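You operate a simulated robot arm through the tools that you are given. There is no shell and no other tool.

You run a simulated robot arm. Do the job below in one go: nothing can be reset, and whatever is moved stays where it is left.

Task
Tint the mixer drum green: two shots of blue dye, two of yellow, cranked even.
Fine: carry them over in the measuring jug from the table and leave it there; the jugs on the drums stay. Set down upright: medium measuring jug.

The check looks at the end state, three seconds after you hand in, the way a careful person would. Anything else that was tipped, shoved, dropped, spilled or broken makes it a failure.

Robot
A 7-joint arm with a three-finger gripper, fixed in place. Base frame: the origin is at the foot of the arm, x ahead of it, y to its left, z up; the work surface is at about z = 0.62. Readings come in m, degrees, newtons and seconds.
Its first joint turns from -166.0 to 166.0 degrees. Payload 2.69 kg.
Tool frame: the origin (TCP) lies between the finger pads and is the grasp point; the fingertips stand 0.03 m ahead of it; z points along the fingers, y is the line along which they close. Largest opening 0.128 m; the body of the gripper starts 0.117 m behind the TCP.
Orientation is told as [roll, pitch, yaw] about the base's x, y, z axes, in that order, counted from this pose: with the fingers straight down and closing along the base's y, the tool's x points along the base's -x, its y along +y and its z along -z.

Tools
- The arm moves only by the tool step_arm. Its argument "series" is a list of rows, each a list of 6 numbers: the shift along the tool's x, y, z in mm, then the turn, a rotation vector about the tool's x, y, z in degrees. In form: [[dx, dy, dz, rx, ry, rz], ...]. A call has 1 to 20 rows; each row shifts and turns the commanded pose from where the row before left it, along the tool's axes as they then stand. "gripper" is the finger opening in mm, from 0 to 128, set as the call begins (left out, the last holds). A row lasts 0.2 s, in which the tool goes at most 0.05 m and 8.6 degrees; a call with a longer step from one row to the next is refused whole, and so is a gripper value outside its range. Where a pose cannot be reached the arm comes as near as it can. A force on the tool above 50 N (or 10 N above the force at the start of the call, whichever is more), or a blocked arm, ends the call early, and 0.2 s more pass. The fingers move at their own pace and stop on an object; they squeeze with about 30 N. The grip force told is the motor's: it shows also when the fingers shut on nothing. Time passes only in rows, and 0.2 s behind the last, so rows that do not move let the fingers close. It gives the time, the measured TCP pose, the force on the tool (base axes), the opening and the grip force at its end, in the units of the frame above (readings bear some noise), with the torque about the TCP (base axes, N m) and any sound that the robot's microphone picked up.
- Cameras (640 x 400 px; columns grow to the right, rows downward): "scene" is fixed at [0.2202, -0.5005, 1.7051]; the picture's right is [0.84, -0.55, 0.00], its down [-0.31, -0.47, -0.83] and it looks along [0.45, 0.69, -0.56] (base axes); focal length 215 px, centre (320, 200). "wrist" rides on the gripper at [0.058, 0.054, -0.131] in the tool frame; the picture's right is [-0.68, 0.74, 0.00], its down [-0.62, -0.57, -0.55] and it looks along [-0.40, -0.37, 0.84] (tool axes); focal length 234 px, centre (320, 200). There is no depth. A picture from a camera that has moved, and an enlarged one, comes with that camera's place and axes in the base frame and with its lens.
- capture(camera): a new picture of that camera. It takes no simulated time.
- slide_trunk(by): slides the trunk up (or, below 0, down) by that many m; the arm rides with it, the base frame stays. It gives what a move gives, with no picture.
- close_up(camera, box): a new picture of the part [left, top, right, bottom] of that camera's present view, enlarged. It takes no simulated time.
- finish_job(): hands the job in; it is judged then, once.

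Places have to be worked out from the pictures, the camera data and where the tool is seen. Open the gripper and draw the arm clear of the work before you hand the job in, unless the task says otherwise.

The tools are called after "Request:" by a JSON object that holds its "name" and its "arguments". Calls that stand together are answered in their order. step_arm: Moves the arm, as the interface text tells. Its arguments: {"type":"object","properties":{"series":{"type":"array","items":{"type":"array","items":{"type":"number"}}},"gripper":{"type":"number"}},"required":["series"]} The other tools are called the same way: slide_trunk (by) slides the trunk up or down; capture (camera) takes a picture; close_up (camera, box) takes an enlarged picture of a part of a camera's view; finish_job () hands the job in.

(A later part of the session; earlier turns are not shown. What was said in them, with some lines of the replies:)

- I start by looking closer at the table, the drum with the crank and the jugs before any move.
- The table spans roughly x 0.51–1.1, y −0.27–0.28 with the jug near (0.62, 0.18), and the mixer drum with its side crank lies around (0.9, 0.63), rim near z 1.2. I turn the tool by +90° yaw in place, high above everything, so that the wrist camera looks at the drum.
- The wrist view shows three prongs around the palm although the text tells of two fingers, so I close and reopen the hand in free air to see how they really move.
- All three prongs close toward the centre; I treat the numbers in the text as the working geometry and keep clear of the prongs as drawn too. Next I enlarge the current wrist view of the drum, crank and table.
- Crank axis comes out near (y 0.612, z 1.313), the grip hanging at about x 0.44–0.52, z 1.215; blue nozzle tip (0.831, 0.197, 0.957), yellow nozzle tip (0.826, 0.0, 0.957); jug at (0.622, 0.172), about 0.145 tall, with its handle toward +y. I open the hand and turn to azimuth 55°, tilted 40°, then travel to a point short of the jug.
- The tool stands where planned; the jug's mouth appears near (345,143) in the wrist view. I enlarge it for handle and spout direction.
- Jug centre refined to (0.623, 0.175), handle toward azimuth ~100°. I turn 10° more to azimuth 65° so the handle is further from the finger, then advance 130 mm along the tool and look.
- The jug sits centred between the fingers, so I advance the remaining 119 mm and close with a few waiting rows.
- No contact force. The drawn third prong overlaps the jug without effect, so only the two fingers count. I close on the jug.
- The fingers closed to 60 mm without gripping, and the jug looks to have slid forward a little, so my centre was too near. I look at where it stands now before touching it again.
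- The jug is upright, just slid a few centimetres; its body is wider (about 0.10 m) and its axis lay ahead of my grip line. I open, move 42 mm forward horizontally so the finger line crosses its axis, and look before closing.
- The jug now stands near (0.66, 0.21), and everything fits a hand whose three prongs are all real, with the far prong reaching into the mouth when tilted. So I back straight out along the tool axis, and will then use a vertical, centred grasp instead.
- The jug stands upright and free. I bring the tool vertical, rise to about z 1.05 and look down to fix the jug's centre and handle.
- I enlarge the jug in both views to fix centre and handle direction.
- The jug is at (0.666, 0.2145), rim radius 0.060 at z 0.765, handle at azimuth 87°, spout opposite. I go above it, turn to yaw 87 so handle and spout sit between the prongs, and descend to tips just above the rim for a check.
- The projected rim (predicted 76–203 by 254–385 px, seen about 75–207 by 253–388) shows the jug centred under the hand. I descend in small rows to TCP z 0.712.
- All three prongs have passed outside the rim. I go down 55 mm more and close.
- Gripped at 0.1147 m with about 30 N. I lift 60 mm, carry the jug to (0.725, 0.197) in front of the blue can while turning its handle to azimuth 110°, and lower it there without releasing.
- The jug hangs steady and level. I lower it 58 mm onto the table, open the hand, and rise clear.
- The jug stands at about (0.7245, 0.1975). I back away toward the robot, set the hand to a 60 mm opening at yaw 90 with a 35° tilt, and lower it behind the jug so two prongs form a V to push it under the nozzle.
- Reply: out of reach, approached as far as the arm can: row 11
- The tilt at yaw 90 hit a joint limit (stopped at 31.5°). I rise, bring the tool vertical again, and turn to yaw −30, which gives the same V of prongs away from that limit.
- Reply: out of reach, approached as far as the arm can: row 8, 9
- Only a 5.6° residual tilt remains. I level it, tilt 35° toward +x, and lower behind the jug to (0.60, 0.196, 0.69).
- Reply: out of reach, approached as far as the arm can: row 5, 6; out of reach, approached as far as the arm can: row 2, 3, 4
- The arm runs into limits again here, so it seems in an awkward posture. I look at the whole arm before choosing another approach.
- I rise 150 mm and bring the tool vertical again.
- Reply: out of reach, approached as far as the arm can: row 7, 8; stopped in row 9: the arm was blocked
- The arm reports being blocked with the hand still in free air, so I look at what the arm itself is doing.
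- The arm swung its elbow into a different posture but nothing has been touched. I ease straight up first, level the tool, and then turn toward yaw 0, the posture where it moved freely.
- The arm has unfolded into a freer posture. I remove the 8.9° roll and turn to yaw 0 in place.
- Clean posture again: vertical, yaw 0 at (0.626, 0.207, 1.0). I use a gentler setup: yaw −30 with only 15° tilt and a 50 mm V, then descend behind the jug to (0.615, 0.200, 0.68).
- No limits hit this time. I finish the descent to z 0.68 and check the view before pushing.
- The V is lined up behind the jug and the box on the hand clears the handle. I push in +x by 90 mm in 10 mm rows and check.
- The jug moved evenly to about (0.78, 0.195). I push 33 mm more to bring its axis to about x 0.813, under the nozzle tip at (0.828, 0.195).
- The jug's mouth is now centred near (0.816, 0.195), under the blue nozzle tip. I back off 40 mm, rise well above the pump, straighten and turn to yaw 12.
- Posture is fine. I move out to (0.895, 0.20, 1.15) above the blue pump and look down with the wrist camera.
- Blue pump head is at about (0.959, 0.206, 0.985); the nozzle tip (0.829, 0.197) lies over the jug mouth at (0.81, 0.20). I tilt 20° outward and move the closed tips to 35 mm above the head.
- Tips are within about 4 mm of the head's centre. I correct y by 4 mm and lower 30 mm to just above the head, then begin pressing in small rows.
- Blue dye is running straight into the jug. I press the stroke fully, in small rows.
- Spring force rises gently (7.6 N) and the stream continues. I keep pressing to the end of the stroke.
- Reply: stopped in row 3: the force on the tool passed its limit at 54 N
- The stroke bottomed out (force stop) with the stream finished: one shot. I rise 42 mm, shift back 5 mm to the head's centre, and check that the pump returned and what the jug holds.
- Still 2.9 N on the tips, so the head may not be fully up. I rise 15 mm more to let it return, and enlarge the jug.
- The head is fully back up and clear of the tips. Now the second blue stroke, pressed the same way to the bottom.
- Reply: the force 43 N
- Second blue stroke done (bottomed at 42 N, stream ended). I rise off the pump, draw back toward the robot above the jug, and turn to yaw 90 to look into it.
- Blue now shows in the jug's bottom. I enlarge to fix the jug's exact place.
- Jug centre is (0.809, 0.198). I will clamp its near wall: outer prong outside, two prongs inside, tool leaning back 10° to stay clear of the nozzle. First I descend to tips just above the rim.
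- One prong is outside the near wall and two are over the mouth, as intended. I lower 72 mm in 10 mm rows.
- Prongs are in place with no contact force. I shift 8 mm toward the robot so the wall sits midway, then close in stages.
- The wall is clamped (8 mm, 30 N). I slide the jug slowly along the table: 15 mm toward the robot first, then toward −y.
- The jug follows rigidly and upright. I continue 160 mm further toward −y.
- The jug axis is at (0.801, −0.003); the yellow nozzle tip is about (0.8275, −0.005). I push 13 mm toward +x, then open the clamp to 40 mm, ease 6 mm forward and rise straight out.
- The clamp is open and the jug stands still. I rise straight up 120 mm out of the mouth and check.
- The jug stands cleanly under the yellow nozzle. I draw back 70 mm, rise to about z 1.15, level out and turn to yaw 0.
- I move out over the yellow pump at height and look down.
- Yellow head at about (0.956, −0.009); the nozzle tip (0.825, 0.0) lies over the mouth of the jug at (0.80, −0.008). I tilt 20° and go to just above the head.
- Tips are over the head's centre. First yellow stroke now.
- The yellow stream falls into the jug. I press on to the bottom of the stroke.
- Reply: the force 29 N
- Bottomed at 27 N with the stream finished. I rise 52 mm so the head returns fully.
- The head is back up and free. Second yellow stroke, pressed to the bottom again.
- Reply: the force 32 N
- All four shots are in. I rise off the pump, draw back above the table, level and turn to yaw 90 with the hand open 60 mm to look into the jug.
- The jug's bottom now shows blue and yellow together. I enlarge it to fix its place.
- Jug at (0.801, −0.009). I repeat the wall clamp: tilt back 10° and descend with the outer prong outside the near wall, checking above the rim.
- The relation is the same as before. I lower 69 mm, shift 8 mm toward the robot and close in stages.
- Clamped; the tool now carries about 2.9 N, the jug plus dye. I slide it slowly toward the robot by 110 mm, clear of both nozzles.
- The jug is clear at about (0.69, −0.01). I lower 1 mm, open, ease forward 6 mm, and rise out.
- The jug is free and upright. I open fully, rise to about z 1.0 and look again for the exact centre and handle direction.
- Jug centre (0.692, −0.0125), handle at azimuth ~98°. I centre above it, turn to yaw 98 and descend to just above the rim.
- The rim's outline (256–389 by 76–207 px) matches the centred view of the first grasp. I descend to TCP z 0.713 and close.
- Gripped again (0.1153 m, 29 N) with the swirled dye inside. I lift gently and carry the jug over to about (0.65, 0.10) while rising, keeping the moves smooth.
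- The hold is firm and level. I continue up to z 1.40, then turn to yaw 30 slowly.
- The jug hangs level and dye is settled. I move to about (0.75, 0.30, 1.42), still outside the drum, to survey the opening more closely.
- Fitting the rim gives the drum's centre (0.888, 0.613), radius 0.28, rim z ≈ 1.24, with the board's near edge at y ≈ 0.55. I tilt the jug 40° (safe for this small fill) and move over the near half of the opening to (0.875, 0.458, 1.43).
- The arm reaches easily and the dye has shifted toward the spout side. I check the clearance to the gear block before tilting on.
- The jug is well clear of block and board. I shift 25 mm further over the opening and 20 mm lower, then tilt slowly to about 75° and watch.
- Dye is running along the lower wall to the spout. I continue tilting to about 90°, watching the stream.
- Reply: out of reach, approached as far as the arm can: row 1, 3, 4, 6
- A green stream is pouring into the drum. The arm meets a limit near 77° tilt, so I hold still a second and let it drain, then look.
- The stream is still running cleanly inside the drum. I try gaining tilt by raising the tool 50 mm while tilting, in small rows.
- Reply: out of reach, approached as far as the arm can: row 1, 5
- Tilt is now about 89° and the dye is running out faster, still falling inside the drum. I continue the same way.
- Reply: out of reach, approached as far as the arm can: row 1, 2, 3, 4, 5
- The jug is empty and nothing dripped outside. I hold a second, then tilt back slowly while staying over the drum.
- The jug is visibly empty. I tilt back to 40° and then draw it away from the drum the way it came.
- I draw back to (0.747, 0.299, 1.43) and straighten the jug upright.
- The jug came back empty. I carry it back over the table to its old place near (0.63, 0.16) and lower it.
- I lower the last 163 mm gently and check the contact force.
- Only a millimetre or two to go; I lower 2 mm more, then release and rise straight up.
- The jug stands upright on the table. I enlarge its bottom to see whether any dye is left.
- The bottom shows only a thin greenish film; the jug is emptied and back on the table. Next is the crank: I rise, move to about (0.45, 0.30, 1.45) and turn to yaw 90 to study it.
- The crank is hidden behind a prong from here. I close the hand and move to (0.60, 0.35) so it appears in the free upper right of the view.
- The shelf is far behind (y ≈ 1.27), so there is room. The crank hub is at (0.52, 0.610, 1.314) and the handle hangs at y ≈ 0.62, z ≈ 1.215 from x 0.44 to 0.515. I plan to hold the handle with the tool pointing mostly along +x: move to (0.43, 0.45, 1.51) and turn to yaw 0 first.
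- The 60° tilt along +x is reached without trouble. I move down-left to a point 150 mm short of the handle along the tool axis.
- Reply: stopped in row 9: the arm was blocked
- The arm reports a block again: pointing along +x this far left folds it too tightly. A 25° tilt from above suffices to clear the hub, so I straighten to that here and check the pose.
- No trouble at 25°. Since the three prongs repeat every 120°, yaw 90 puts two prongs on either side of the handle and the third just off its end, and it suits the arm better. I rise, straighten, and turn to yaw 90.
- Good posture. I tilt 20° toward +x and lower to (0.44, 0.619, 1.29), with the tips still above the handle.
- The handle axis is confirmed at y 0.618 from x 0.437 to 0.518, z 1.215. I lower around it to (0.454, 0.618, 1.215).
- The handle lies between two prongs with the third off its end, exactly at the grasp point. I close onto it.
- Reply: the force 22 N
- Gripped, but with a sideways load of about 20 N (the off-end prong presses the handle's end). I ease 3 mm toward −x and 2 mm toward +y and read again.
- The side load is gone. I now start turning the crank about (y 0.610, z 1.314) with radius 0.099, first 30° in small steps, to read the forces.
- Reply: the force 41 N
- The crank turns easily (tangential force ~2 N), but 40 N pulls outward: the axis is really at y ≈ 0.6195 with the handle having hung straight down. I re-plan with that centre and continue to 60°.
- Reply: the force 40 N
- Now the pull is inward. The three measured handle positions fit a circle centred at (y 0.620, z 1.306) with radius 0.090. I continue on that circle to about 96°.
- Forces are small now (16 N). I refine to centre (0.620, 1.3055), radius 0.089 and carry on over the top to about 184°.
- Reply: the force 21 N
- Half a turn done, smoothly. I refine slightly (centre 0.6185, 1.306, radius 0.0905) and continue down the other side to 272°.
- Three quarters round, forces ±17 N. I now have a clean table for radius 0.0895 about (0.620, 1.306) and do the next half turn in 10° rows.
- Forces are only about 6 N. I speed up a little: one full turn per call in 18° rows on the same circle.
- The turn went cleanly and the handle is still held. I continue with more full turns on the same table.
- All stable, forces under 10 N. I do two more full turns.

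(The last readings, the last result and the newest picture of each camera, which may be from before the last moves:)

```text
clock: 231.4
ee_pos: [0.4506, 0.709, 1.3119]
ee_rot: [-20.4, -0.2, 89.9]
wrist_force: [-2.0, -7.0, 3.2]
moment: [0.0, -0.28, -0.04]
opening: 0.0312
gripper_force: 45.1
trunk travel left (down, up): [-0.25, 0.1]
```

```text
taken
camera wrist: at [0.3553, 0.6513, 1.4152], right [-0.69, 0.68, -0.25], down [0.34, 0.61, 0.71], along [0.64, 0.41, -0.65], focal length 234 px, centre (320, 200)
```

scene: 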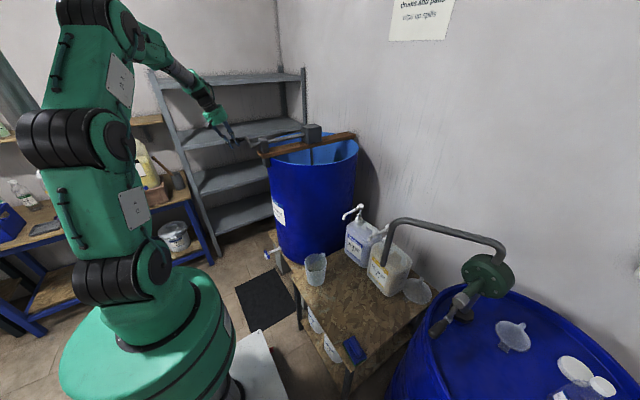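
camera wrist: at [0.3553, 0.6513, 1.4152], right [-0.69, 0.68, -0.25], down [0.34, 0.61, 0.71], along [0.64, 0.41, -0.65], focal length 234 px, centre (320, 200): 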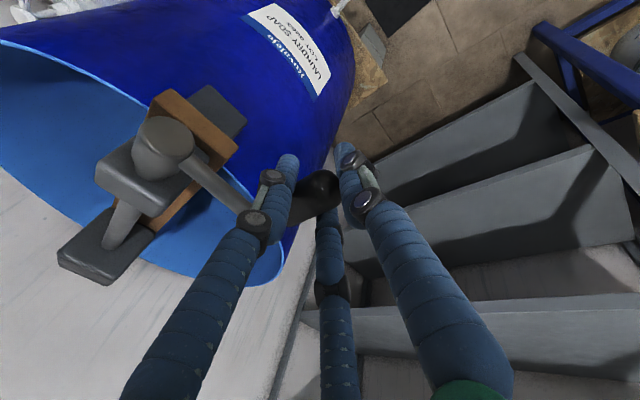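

About 5¼ turns so far, all steady. I add three more.

Request:
{"name": "step_arm", "arguments": {"series": [[5.3, -9.5, -25.8, 0, 0, 0], [13.6, -8.4, -23.0, 0, 0, 0], [20.5, -6.6, -17.9, 0, 0, 0], [25.4, -4.1, -11.1, 0, 0, 0], [27.8, -1.2, -3.2, 0, 0, 0], [27.5, 1.8, 5.0, 0, 0, 0], [24.5, 4.7, 12.7, 0, 0, 0], [19.1, 7.1, 19.2, 0, 0, 0], [11.8, 8.8, 23.8, 0, 0, 0], [3.4, 9.6, 26.1, 0, 0, 0], [-5.3, 9.5, 25.8, 0, 0, 0], [-13.6, 8.4, 23.0, 0, 0, 0], [-20.5, 6.6, 17.9, 0, 0, 0], [-25.4, 4.1, 11.1, 0, 0, 0], [-27.8, 1.2, 3.2, 0, 0, 0], [-27.5, -1.8, -5.0, 0, 0, 0], [-24.5, -4.7, -12.7, 0, 0, 0], [-19.1, -7.1, -19.2, 0, 0, 0], [-11.8, -8.8, -23.8, 0, 0, 0], [-3.4, -9.6, -26.1, 0, 0, 0]], "gripper": 10}}

Request:
{"name": "step_arm", "arguments": {"series": [[5.3, -9.5, -25.8, 0, 0, 0], [13.6, -8.4, -23.0, 0, 0, 0], [20.5, -6.6, -17.9, 0, 0, 0], [25.4, -4.1, -11.1, 0, 0, 0], [27.8, -1.2, -3.2, 0, 0, 0], [27.5, 1.8, 5.0, 0, 0, 0], [24.5, 4.7, 12.7, 0, 0, 0], [19.1, 7.1, 19.2, 0, 0, 0], [11.8, 8.8, 23.8, 0, 0, 0], [3.4, 9.6, 26.1, 0, 0, 0], [-5.3, 9.5, 25.8, 0, 0, 0], [-13.6, 8.4, 23.0, 0, 0, 0], [-20.5, 6.6, 17.9, 0, 0, 0], [-25.4, 4.1, 11.1, 0, 0, 0], [-27.8, 1.2, 3.2, 0, 0, 0], [-27.5, -1.8, -5.0, 0, 0, 0], [-24.5, -4.7, -12.7, 0, 0, 0], [-19.1, -7.1, -19.2, 0, 0, 0], [-11.8, -8.8, -23.8, 0, 0, 0], [-3.4, -9.6, -26.1, 0, 0, 0]], "gripper": 10}}

Request:
{"name": "step_arm", "arguments": {"series": [[5.3, -9.5, -25.8, 0, 0, 0], [13.6, -8.4, -23.0, 0, 0, 0], [20.5, -6.6, -17.9, 0, 0, 0], [25.4, -4.1, -11.1, 0, 0, 0], [27.8, -1.2, -3.2, 0, 0, 0], [27.5, 1.8, 5.0, 0, 0, 0], [24.5, 4.7, 12.7, 0, 0, 0], [19.1, 7.1, 19.2, 0, 0, 0], [11.8, 8.8, 23.8, 0, 0, 0], [3.4, 9.6, 26.1, 0, 0, 0], [-5.3, 9.5, 25.8, 0, 0, 0], [-13.6, 8.4, 23.0, 0, 0, 0], [-20.5, 6.6, 17.9, 0, 0, 0], [-25.4, 4.1, 11.1, 0, 0, 0], [-27.8, 1.2, 3.2, 0, 0, 0], [-27.5, -1.8, -5.0, 0, 0, 0], [-24.5, -4.7, -12.7, 0, 0, 0], [-19.1, -7.1, -19.2, 0, 0, 0], [-11.8, -8.8, -23.8, 0, 0, 0], [-3.4, -9.6, -26.1, 0, 0, 0]], "gripper": 10}}

Request:
{"name": "capture", "arguments": {"camera": "wrist"}}

```text
clock: 235.6
ee_pos: [0.4495, 0.7101, 1.3094]
ee_rot: [-20.4, -0.3, 90.0]
wrist_force: [-3.4, -5.9, 2.4]
moment: [0.01, -0.1, -0.04]
opening: 0.0318
gripper_force: 16.2
trunk travel left (down, up): [-0.25, 0.1]
```

```text
clock: 239.8
ee_pos: [0.4508, 0.7096, 1.3118]
ee_rot: [-20.3, -0.1, 90.0]
wrist_force: [-2.4, 3.7, 2.7]
moment: [-0.01, 0.2, 0.09]
opening: 0.0311
gripper_force: 45.2
trunk travel left (down, up): [-0.25, 0.1]
```

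```text
clock: 244.0
ee_pos: [0.4494, 0.7101, 1.3097]
ee_rot: [-20.3, -0.3, 89.9]
wrist_force: [-12.8, -2.9, 2.2]
moment: [-0.05, -0.13, -0.04]
opening: 0.0316
gripper_force: 15.7
trunk travel left (down, up): [-0.25, 0.1]
```

```text
taken
camera wrist: at [0.3538, 0.6514, 1.4138], right [-0.69, 0.68, -0.25], down [0.34, 0.61, 0.71], along [0.64, 0.41, -0.65], focal length 234 px, centre (320, 200)
```

wrist: 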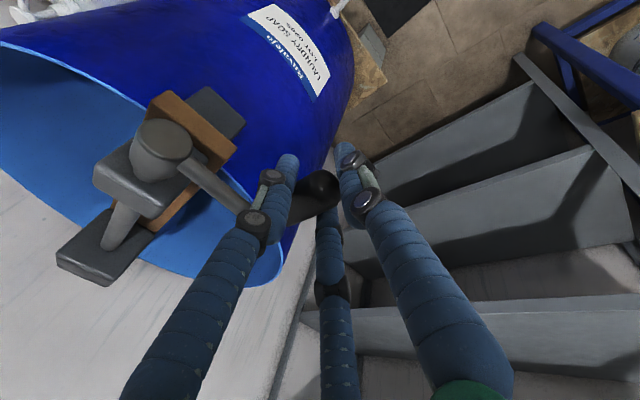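

About 8¼ turns. I add three more, then will bring the handle to its rest position at the bottom.

Request:
{"name": "step_arm", "arguments": {"series": [[5.3, -9.5, -25.8, 0, 0, 0], [13.6, -8.4, -23.0, 0, 0, 0], [20.5, -6.6, -17.9, 0, 0, 0], [25.4, -4.1, -11.1, 0, 0, 0], [27.8, -1.2, -3.2, 0, 0, 0], [27.5, 1.8, 5.0, 0, 0, 0], [24.5, 4.7, 12.7, 0, 0, 0], [19.1, 7.1, 19.2, 0, 0, 0], [11.8, 8.8, 23.8, 0, 0, 0], [3.4, 9.6, 26.1, 0, 0, 0], [-5.3, 9.5, 25.8, 0, 0, 0], [-13.6, 8.4, 23.0, 0, 0, 0], [-20.5, 6.6, 17.9, 0, 0, 0], [-25.4, 4.1, 11.1, 0, 0, 0], [-27.8, 1.2, 3.2, 0, 0, 0], [-27.5, -1.8, -5.0, 0, 0, 0], [-24.5, -4.7, -12.7, 0, 0, 0], [-19.1, -7.1, -19.2, 0, 0, 0], [-11.8, -8.8, -23.8, 0, 0, 0], [-3.4, -9.6, -26.1, 0, 0, 0]], "gripper": 10}}

Request:
{"name": "step_arm", "arguments": {"series": [[5.3, -9.5, -25.8, 0, 0, 0], [13.6, -8.4, -23.0, 0, 0, 0], [20.5, -6.6, -17.9, 0, 0, 0], [25.4, -4.1, -11.1, 0, 0, 0], [27.8, -1.2, -3.2, 0, 0, 0], [27.5, 1.8, 5.0, 0, 0, 0], [24.5, 4.7, 12.7, 0, 0, 0], [19.1, 7.1, 19.2, 0, 0, 0], [11.8, 8.8, 23.8, 0, 0, 0], [3.4, 9.6, 26.1, 0, 0, 0], [-5.3, 9.5, 25.8, 0, 0, 0], [-13.6, 8.4, 23.0, 0, 0, 0], [-20.5, 6.6, 17.9, 0, 0, 0], [-25.4, 4.1, 11.1, 0, 0, 0], [-27.8, 1.2, 3.2, 0, 0, 0], [-27.5, -1.8, -5.0, 0, 0, 0], [-24.5, -4.7, -12.7, 0, 0, 0], [-19.1, -7.1, -19.2, 0, 0, 0], [-11.8, -8.8, -23.8, 0, 0, 0], [-3.4, -9.6, -26.1, 0, 0, 0]], "gripper": 10}}

Request:
{"name": "step_arm", "arguments": {"series": [[5.3, -9.5, -25.8, 0, 0, 0], [13.6, -8.4, -23.0, 0, 0, 0], [20.5, -6.6, -17.9, 0, 0, 0], [25.4, -4.1, -11.1, 0, 0, 0], [27.8, -1.2, -3.2, 0, 0, 0], [27.5, 1.8, 5.0, 0, 0, 0], [24.5, 4.7, 12.7, 0, 0, 0], [19.1, 7.1, 19.2, 0, 0, 0], [11.8, 8.8, 23.8, 0, 0, 0], [3.4, 9.6, 26.1, 0, 0, 0], [-5.3, 9.5, 25.8, 0, 0, 0], [-13.6, 8.4, 23.0, 0, 0, 0], [-20.5, 6.6, 17.9, 0, 0, 0], [-25.4, 4.1, 11.1, 0, 0, 0], [-27.8, 1.2, 3.2, 0, 0, 0], [-27.5, -1.8, -5.0, 0, 0, 0], [-24.5, -4.7, -12.7, 0, 0, 0], [-19.1, -7.1, -19.2, 0, 0, 0], [-11.8, -8.8, -23.8, 0, 0, 0], [-3.4, -9.6, -26.1, 0, 0, 0]], "gripper": 10}}

Request:
{"name": "capture", "arguments": {"camera": "wrist"}}

```text
clock: 248.2
ee_pos: [0.4506, 0.709, 1.3124]
ee_rot: [-20.3, -0.2, 90.0]
wrist_force: [-5.1, -7.2, 3.1]
moment: [0.01, -0.01, -0.13]
opening: 0.0318
gripper_force: 44.7
trunk travel left (down, up): [-0.25, 0.1]
```

```text
clock: 252.4
ee_pos: [0.4507, 0.7095, 1.3104]
ee_rot: [-20.2, -0.2, 90.1]
wrist_force: [-14.4, -1.4, 3.0]
moment: [-0.03, 1.21, 0.04]
opening: 0.0313
gripper_force: 45.1
trunk travel left (down, up): [-0.25, 0.1]
```

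```text
clock: 256.6
ee_pos: [0.4493, 0.7101, 1.3112]
ee_rot: [-20.3, -0.2, 90.1]
wrist_force: [-12.5, -1.2, 2.6]
moment: [-0.05, -0.18, 0.04]
opening: 0.0318
gripper_force: 16.5
trunk travel left (down, up): [-0.25, 0.1]
```

```text
taken
camera wrist: at [0.3541, 0.6512, 1.4152], right [-0.69, 0.68, -0.25], down [0.34, 0.61, 0.71], along [0.64, 0.41, -0.65], focal length 234 px, centre (320, 200)
```

wrist: 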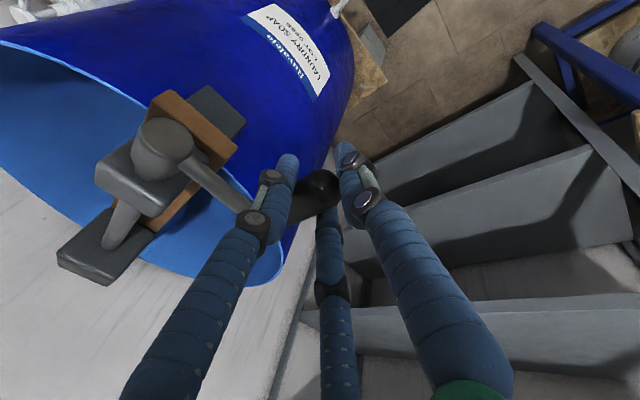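

Over eleven turns done. I bring the handle round to the bottom, where it hung at first, and let go.

Request:
{"name": "step_arm", "arguments": {"series": [[5.3, -9.5, -25.8, 0, 0, 0], [13.6, -8.4, -23.0, 0, 0, 0], [20.5, -6.6, -17.9, 0, 0, 0], [25.4, -4.1, -11.1, 0, 0, 0], [27.8, -1.2, -3.2, 0, 0, 0], [27.5, 1.8, 5.0, 0, 0, 0], [24.5, 4.7, 12.7, 0, 0, 0], [19.1, 7.1, 19.2, 0, 0, 0], [11.8, 8.8, 23.8, 0, 0, 0], [3.4, 9.6, 26.1, 0, 0, 0], [-5.3, 9.5, 25.8, 0, 0, 0], [-13.6, 8.4, 23.0, 0, 0, 0], [-20.5, 6.6, 17.9, 0, 0, 0], [-25.4, 4.1, 11.1, 0, 0, 0], [-24.7, 1.2, 3.2, 0, 0, 0], [0, 0, 0, 0, 0, 0]], "gripper": 10}}

Request:
{"name": "step_arm", "arguments": {"series": [[0, 0, 0, 0, 0, 0], [0, 0, 0, 0, 0, 0], [0, 0, 0, 0, 0, 0]], "gripper": 70}}

Request:
{"name": "capture", "arguments": {"camera": "wrist"}}

```text
clock: 260.0
ee_pos: [0.4494, 0.6233, 1.216]
ee_rot: [-20.3, -0.4, 90.1]
wrist_force: [16.1, 2.7, 9.4]
moment: [0.0, -0.65, 0.01]
opening: 0.0312
gripper_force: 44.9
trunk travel left (down, up): [-0.25, 0.1]
```

```text
clock: 260.8
ee_pos: [0.4496, 0.6221, 1.2141]
ee_rot: [-20.2, -0.2, 90.1]
wrist_force: [0.3, 0.2, -0.1]
moment: [-0.03, -0.03, -0.02]
opening: 0.0702
gripper_force: 0.0
trunk travel left (down, up): [-0.25, 0.1]
```

```text
taken
camera wrist: at [0.3527, 0.5641, 1.3182], right [-0.69, 0.68, -0.25], down [0.34, 0.61, 0.71], along [0.64, 0.41, -0.66], focal length 234 px, centre (320, 200)
```

wrist: 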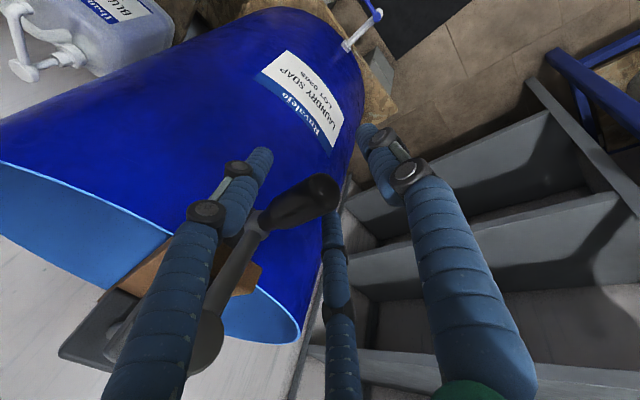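

Released cleanly. I rise straight up from the handle, straighten, and move to look into the drum.

Request:
{"name": "step_arm", "arguments": {"series": [[0, -3.5, -9.4, 0, 0, 0], [0, -5.2, -14, 0, 0, 0], [0, -6.9, -18.8, 0, 0, 0], [0, -6.9, -18.8, 0, 0, 0], [0, -10.4, -28, 0, 0, 0], [0, -13.8, -37.5, 0, 0, 0], [0, -13.8, -37.5, 0, 0, 0], [0, -13.8, -37.5, 0, 0, 0], [0, -13.8, -37.5, 0, 0, 0], [0, -13.8, -37.5, 0, 0, 0], [0, 0, 0, -5, 0, 0], [0, 0, 0, -5, 0, 0], [0, 0, 0, -5, 0, 0], [0, 0, 0, -5.2, 0, 0], [0, 0, 0, 0, 0, 0]], "gripper": 70}}

Request:
{"name": "step_arm", "arguments": {"series": [[40, -22, 0, 0, 0, 0], [40, -22, 0, 0, 0, 0], [40, -22, 0, 0, 0, 0], [40, -22, 0, 0, 0, 0], [40, -22, 0, 0, 0, 0], [40, -22, 0, 0, 0, 0], [0, -40, 0, 0, 0, 0], [0, 0, 0, 0, 0, 0]], "gripper": 0}}

Request:
{"name": "capture", "arguments": {"camera": "wrist"}}

Request:
{"name": "capture", "arguments": {"camera": "scene"}}

```text
clock: 264.0
ee_pos: [0.4503, 0.6198, 1.5113]
ee_rot: [0.0, 0.0, 90.1]
wrist_force: [0.4, -0.4, -0.2]
moment: [0.0, 0.04, -0.02]
opening: 0.0702
gripper_force: 0.1
trunk travel left (down, up): [-0.25, 0.1]
```

```text
clock: 265.8
ee_pos: [0.623, 0.3823, 1.5101]
ee_rot: [-0.1, -0.2, 90.1]
wrist_force: [1.1, 0.4, -1.0]
moment: [-0.04, 0.07, 0.02]
opening: 0.002
gripper_force: 29.5
trunk travel left (down, up): [-0.25, 0.1]
```

```text
taken
camera wrist: at [0.569, 0.3244, 1.641], right [-0.74, 0.68, 0.0], down [0.56, 0.62, 0.55], along [0.37, 0.41, -0.84], focal length 234 px, centre (320, 200)
```

wrist: 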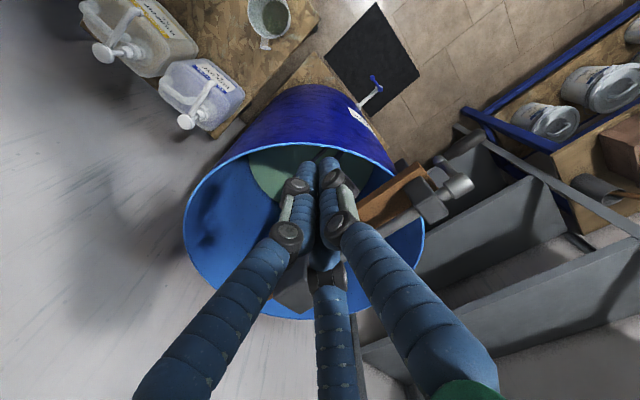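

```text
taken
```

scene: 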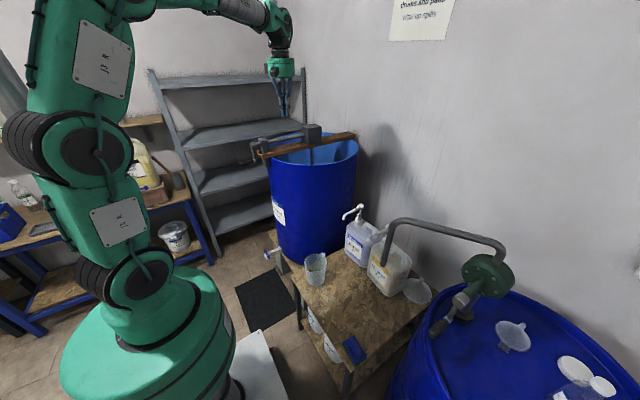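

The drum's content shows green in the wrist view. I enlarge it to judge evenness.

Request:
{"name": "close_up", "arguments": {"camera": "wrist", "box": [180, 120, 420, 270]}}

Request:
{"name": "close_up", "arguments": {"camera": "wrist", "box": [230, 130, 390, 220]}}

```text
2.67 times, centred on (300, 195) of wrist
camera zoom: at [0.569, 0.3244, 1.641], right [-0.74, 0.68, 0.0], down [0.56, 0.62, 0.55], along [0.37, 0.41, -0.84], focal length 624 px, centre (373, 213)
```

zoom: 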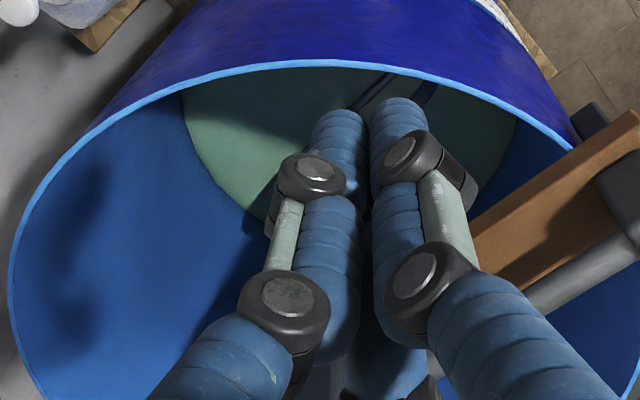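

```text
4.00 times, centred on (310, 175) of wrist
camera zoom: at [0.569, 0.3244, 1.641], right [-0.74, 0.68, 0.0], down [0.56, 0.62, 0.55], along [0.37, 0.41, -0.84], focal length 937 px, centre (360, 300)
```

zoom: 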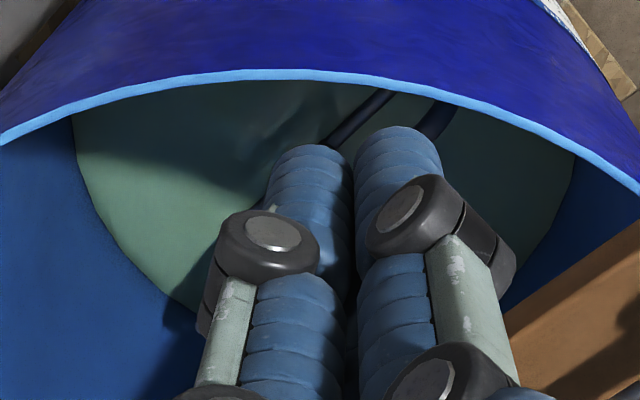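

What shows is an even green. For certainty I take one more view from farther over, so the prongs cover a different part.

Request:
{"name": "step_arm", "arguments": {"series": [[-20, 40, -20, 0, 0, 0], [-20, 40, -20, 0, 0, 0], [-20, 40, -20, 0, 0, 0], [-20, 10, -20, 0, 0, 0], [0, 0, 0, 0, 0, 0]], "gripper": 0}}

Request:
{"name": "capture", "arguments": {"camera": "wrist"}}

Request:
{"name": "close_up", "arguments": {"camera": "wrist", "box": [140, 60, 400, 240]}}

```text
clock: 267.0
ee_pos: [0.4927, 0.4616, 1.5915]
ee_rot: [0.0, -0.1, 90.1]
wrist_force: [0.0, 1.0, -0.5]
moment: [-0.06, 0.02, 0.03]
opening: 0.002
gripper_force: 29.9
trunk travel left (down, up): [-0.25, 0.1]
```

```text
taken
camera wrist: at [0.439, 0.403, 1.7213], right [-0.74, 0.68, 0.0], down [0.57, 0.62, 0.55], along [0.37, 0.41, -0.84], focal length 234 px, centre (320, 200)
```

wrist: 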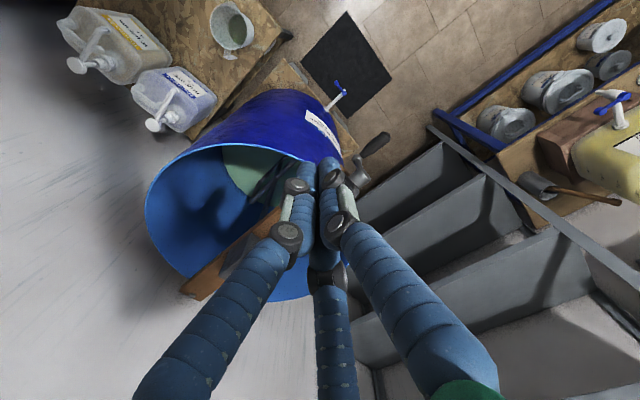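

```text
2.22 times, centred on (270, 150) of wrist
camera zoom: at [0.439, 0.403, 1.7213], right [-0.74, 0.68, 0.0], down [0.57, 0.62, 0.55], along [0.37, 0.41, -0.84], focal length 520 px, centre (431, 311)
```

zoom: 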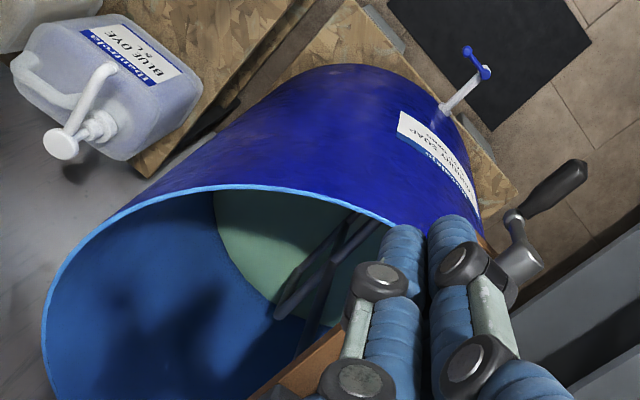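

The liquid is an even green with no streaks. I open the hand and draw the arm back to its starting region, clear of the work, and take a last look around.

Request:
{"name": "step_arm", "arguments": {"series": [[38.8, -19.6, 0, 0, 0, 0], [38.8, -19.6, 0, 0, 0, 0], [38.8, -19.6, 0, 0, 0, 0], [38.8, -19.6, 0, 0, 0, 0], [38.8, -19.6, 0, 0, 0, 0], [38.8, -19.6, 0, 0, 0, 0], [38.8, -19.6, 0, 0, 0, 0], [38.8, -19.6, 0, 0, 0, 0], [0, 0, 0, 0, 0, 0], [0, 0, 0, 0, 0, 0]], "gripper": 128}}

Request:
{"name": "capture", "arguments": {"camera": "scene"}}

Request:
{"name": "close_up", "arguments": {"camera": "scene", "box": [240, 110, 440, 300]}}

Request:
{"name": "capture", "arguments": {"camera": "wrist"}}

```text
clock: 269.2
ee_pos: [0.6484, 0.1488, 1.5915]
ee_rot: [0.0, -0.2, 90.1]
wrist_force: [0.3, 1.4, 0.0]
moment: [-0.03, -0.03, 0.02]
opening: 0.1281
gripper_force: 0.2
trunk travel left (down, up): [-0.25, 0.1]
```

```text
taken
```

scene: 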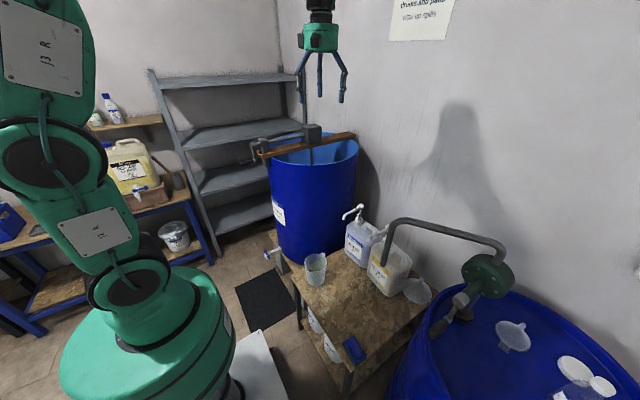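

```text
2.11 times, centred on (340, 205) of scene
camera zoom: at [0.2202, -0.5005, 1.7051], right [0.84, -0.55, 0.0], down [-0.31, -0.47, -0.83], along [0.45, 0.69, -0.56], focal length 453 px, centre (278, 190)
```

zoom: 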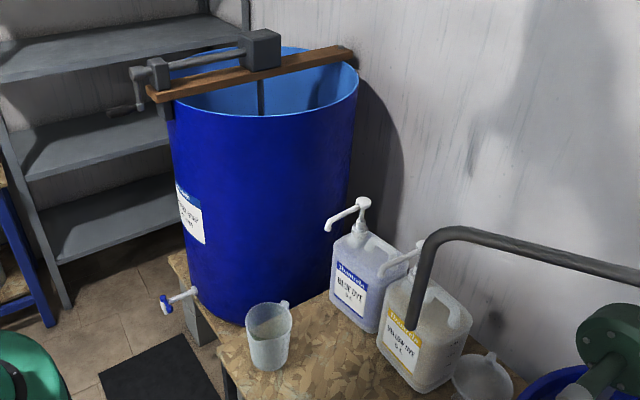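

```text
taken
camera wrist: at [0.5955, 0.092, 1.7214], right [-0.74, 0.68, 0.0], down [0.56, 0.62, 0.55], along [0.37, 0.41, -0.84], focal length 234 px, centre (320, 200)
```

wrist: 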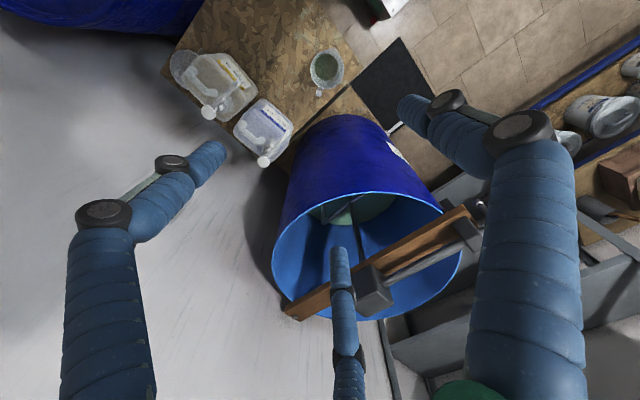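

Everything stands as it should. The drum liquid is an even green, the jug is upright on the table with only a thin green film left in it, and both dye cans and the other jugs are untouched. The crank is at rest, the hand is open and the arm is clear, so I hand the job in.

Request:
{"name": "finish_job", "arguments": {}}

```text
The job is handed in.
```

The mixer drum is tinted green. I poured in two shots of blue and two of yellow and cranked it more than eleven turns, until the liquid looked even with no streaks.

- **Jug:** I carried the dye over in the medium measuring jug, emptied it into the drum and set it back upright on the table, close to where it started. A thin green film is left in the bottom.
- **Spills and knocks:** I saw no spills. The jugs on the drums were not touched, and both dye cans stand where they did. The jug slid a few centimetres on the table at my first attempt to pick it up, but it stayed upright and was still empty.
- **Crank and arm:** The crank handle is back at the bottom, where it hung at first. The gripper is open and the arm is clear of the work.
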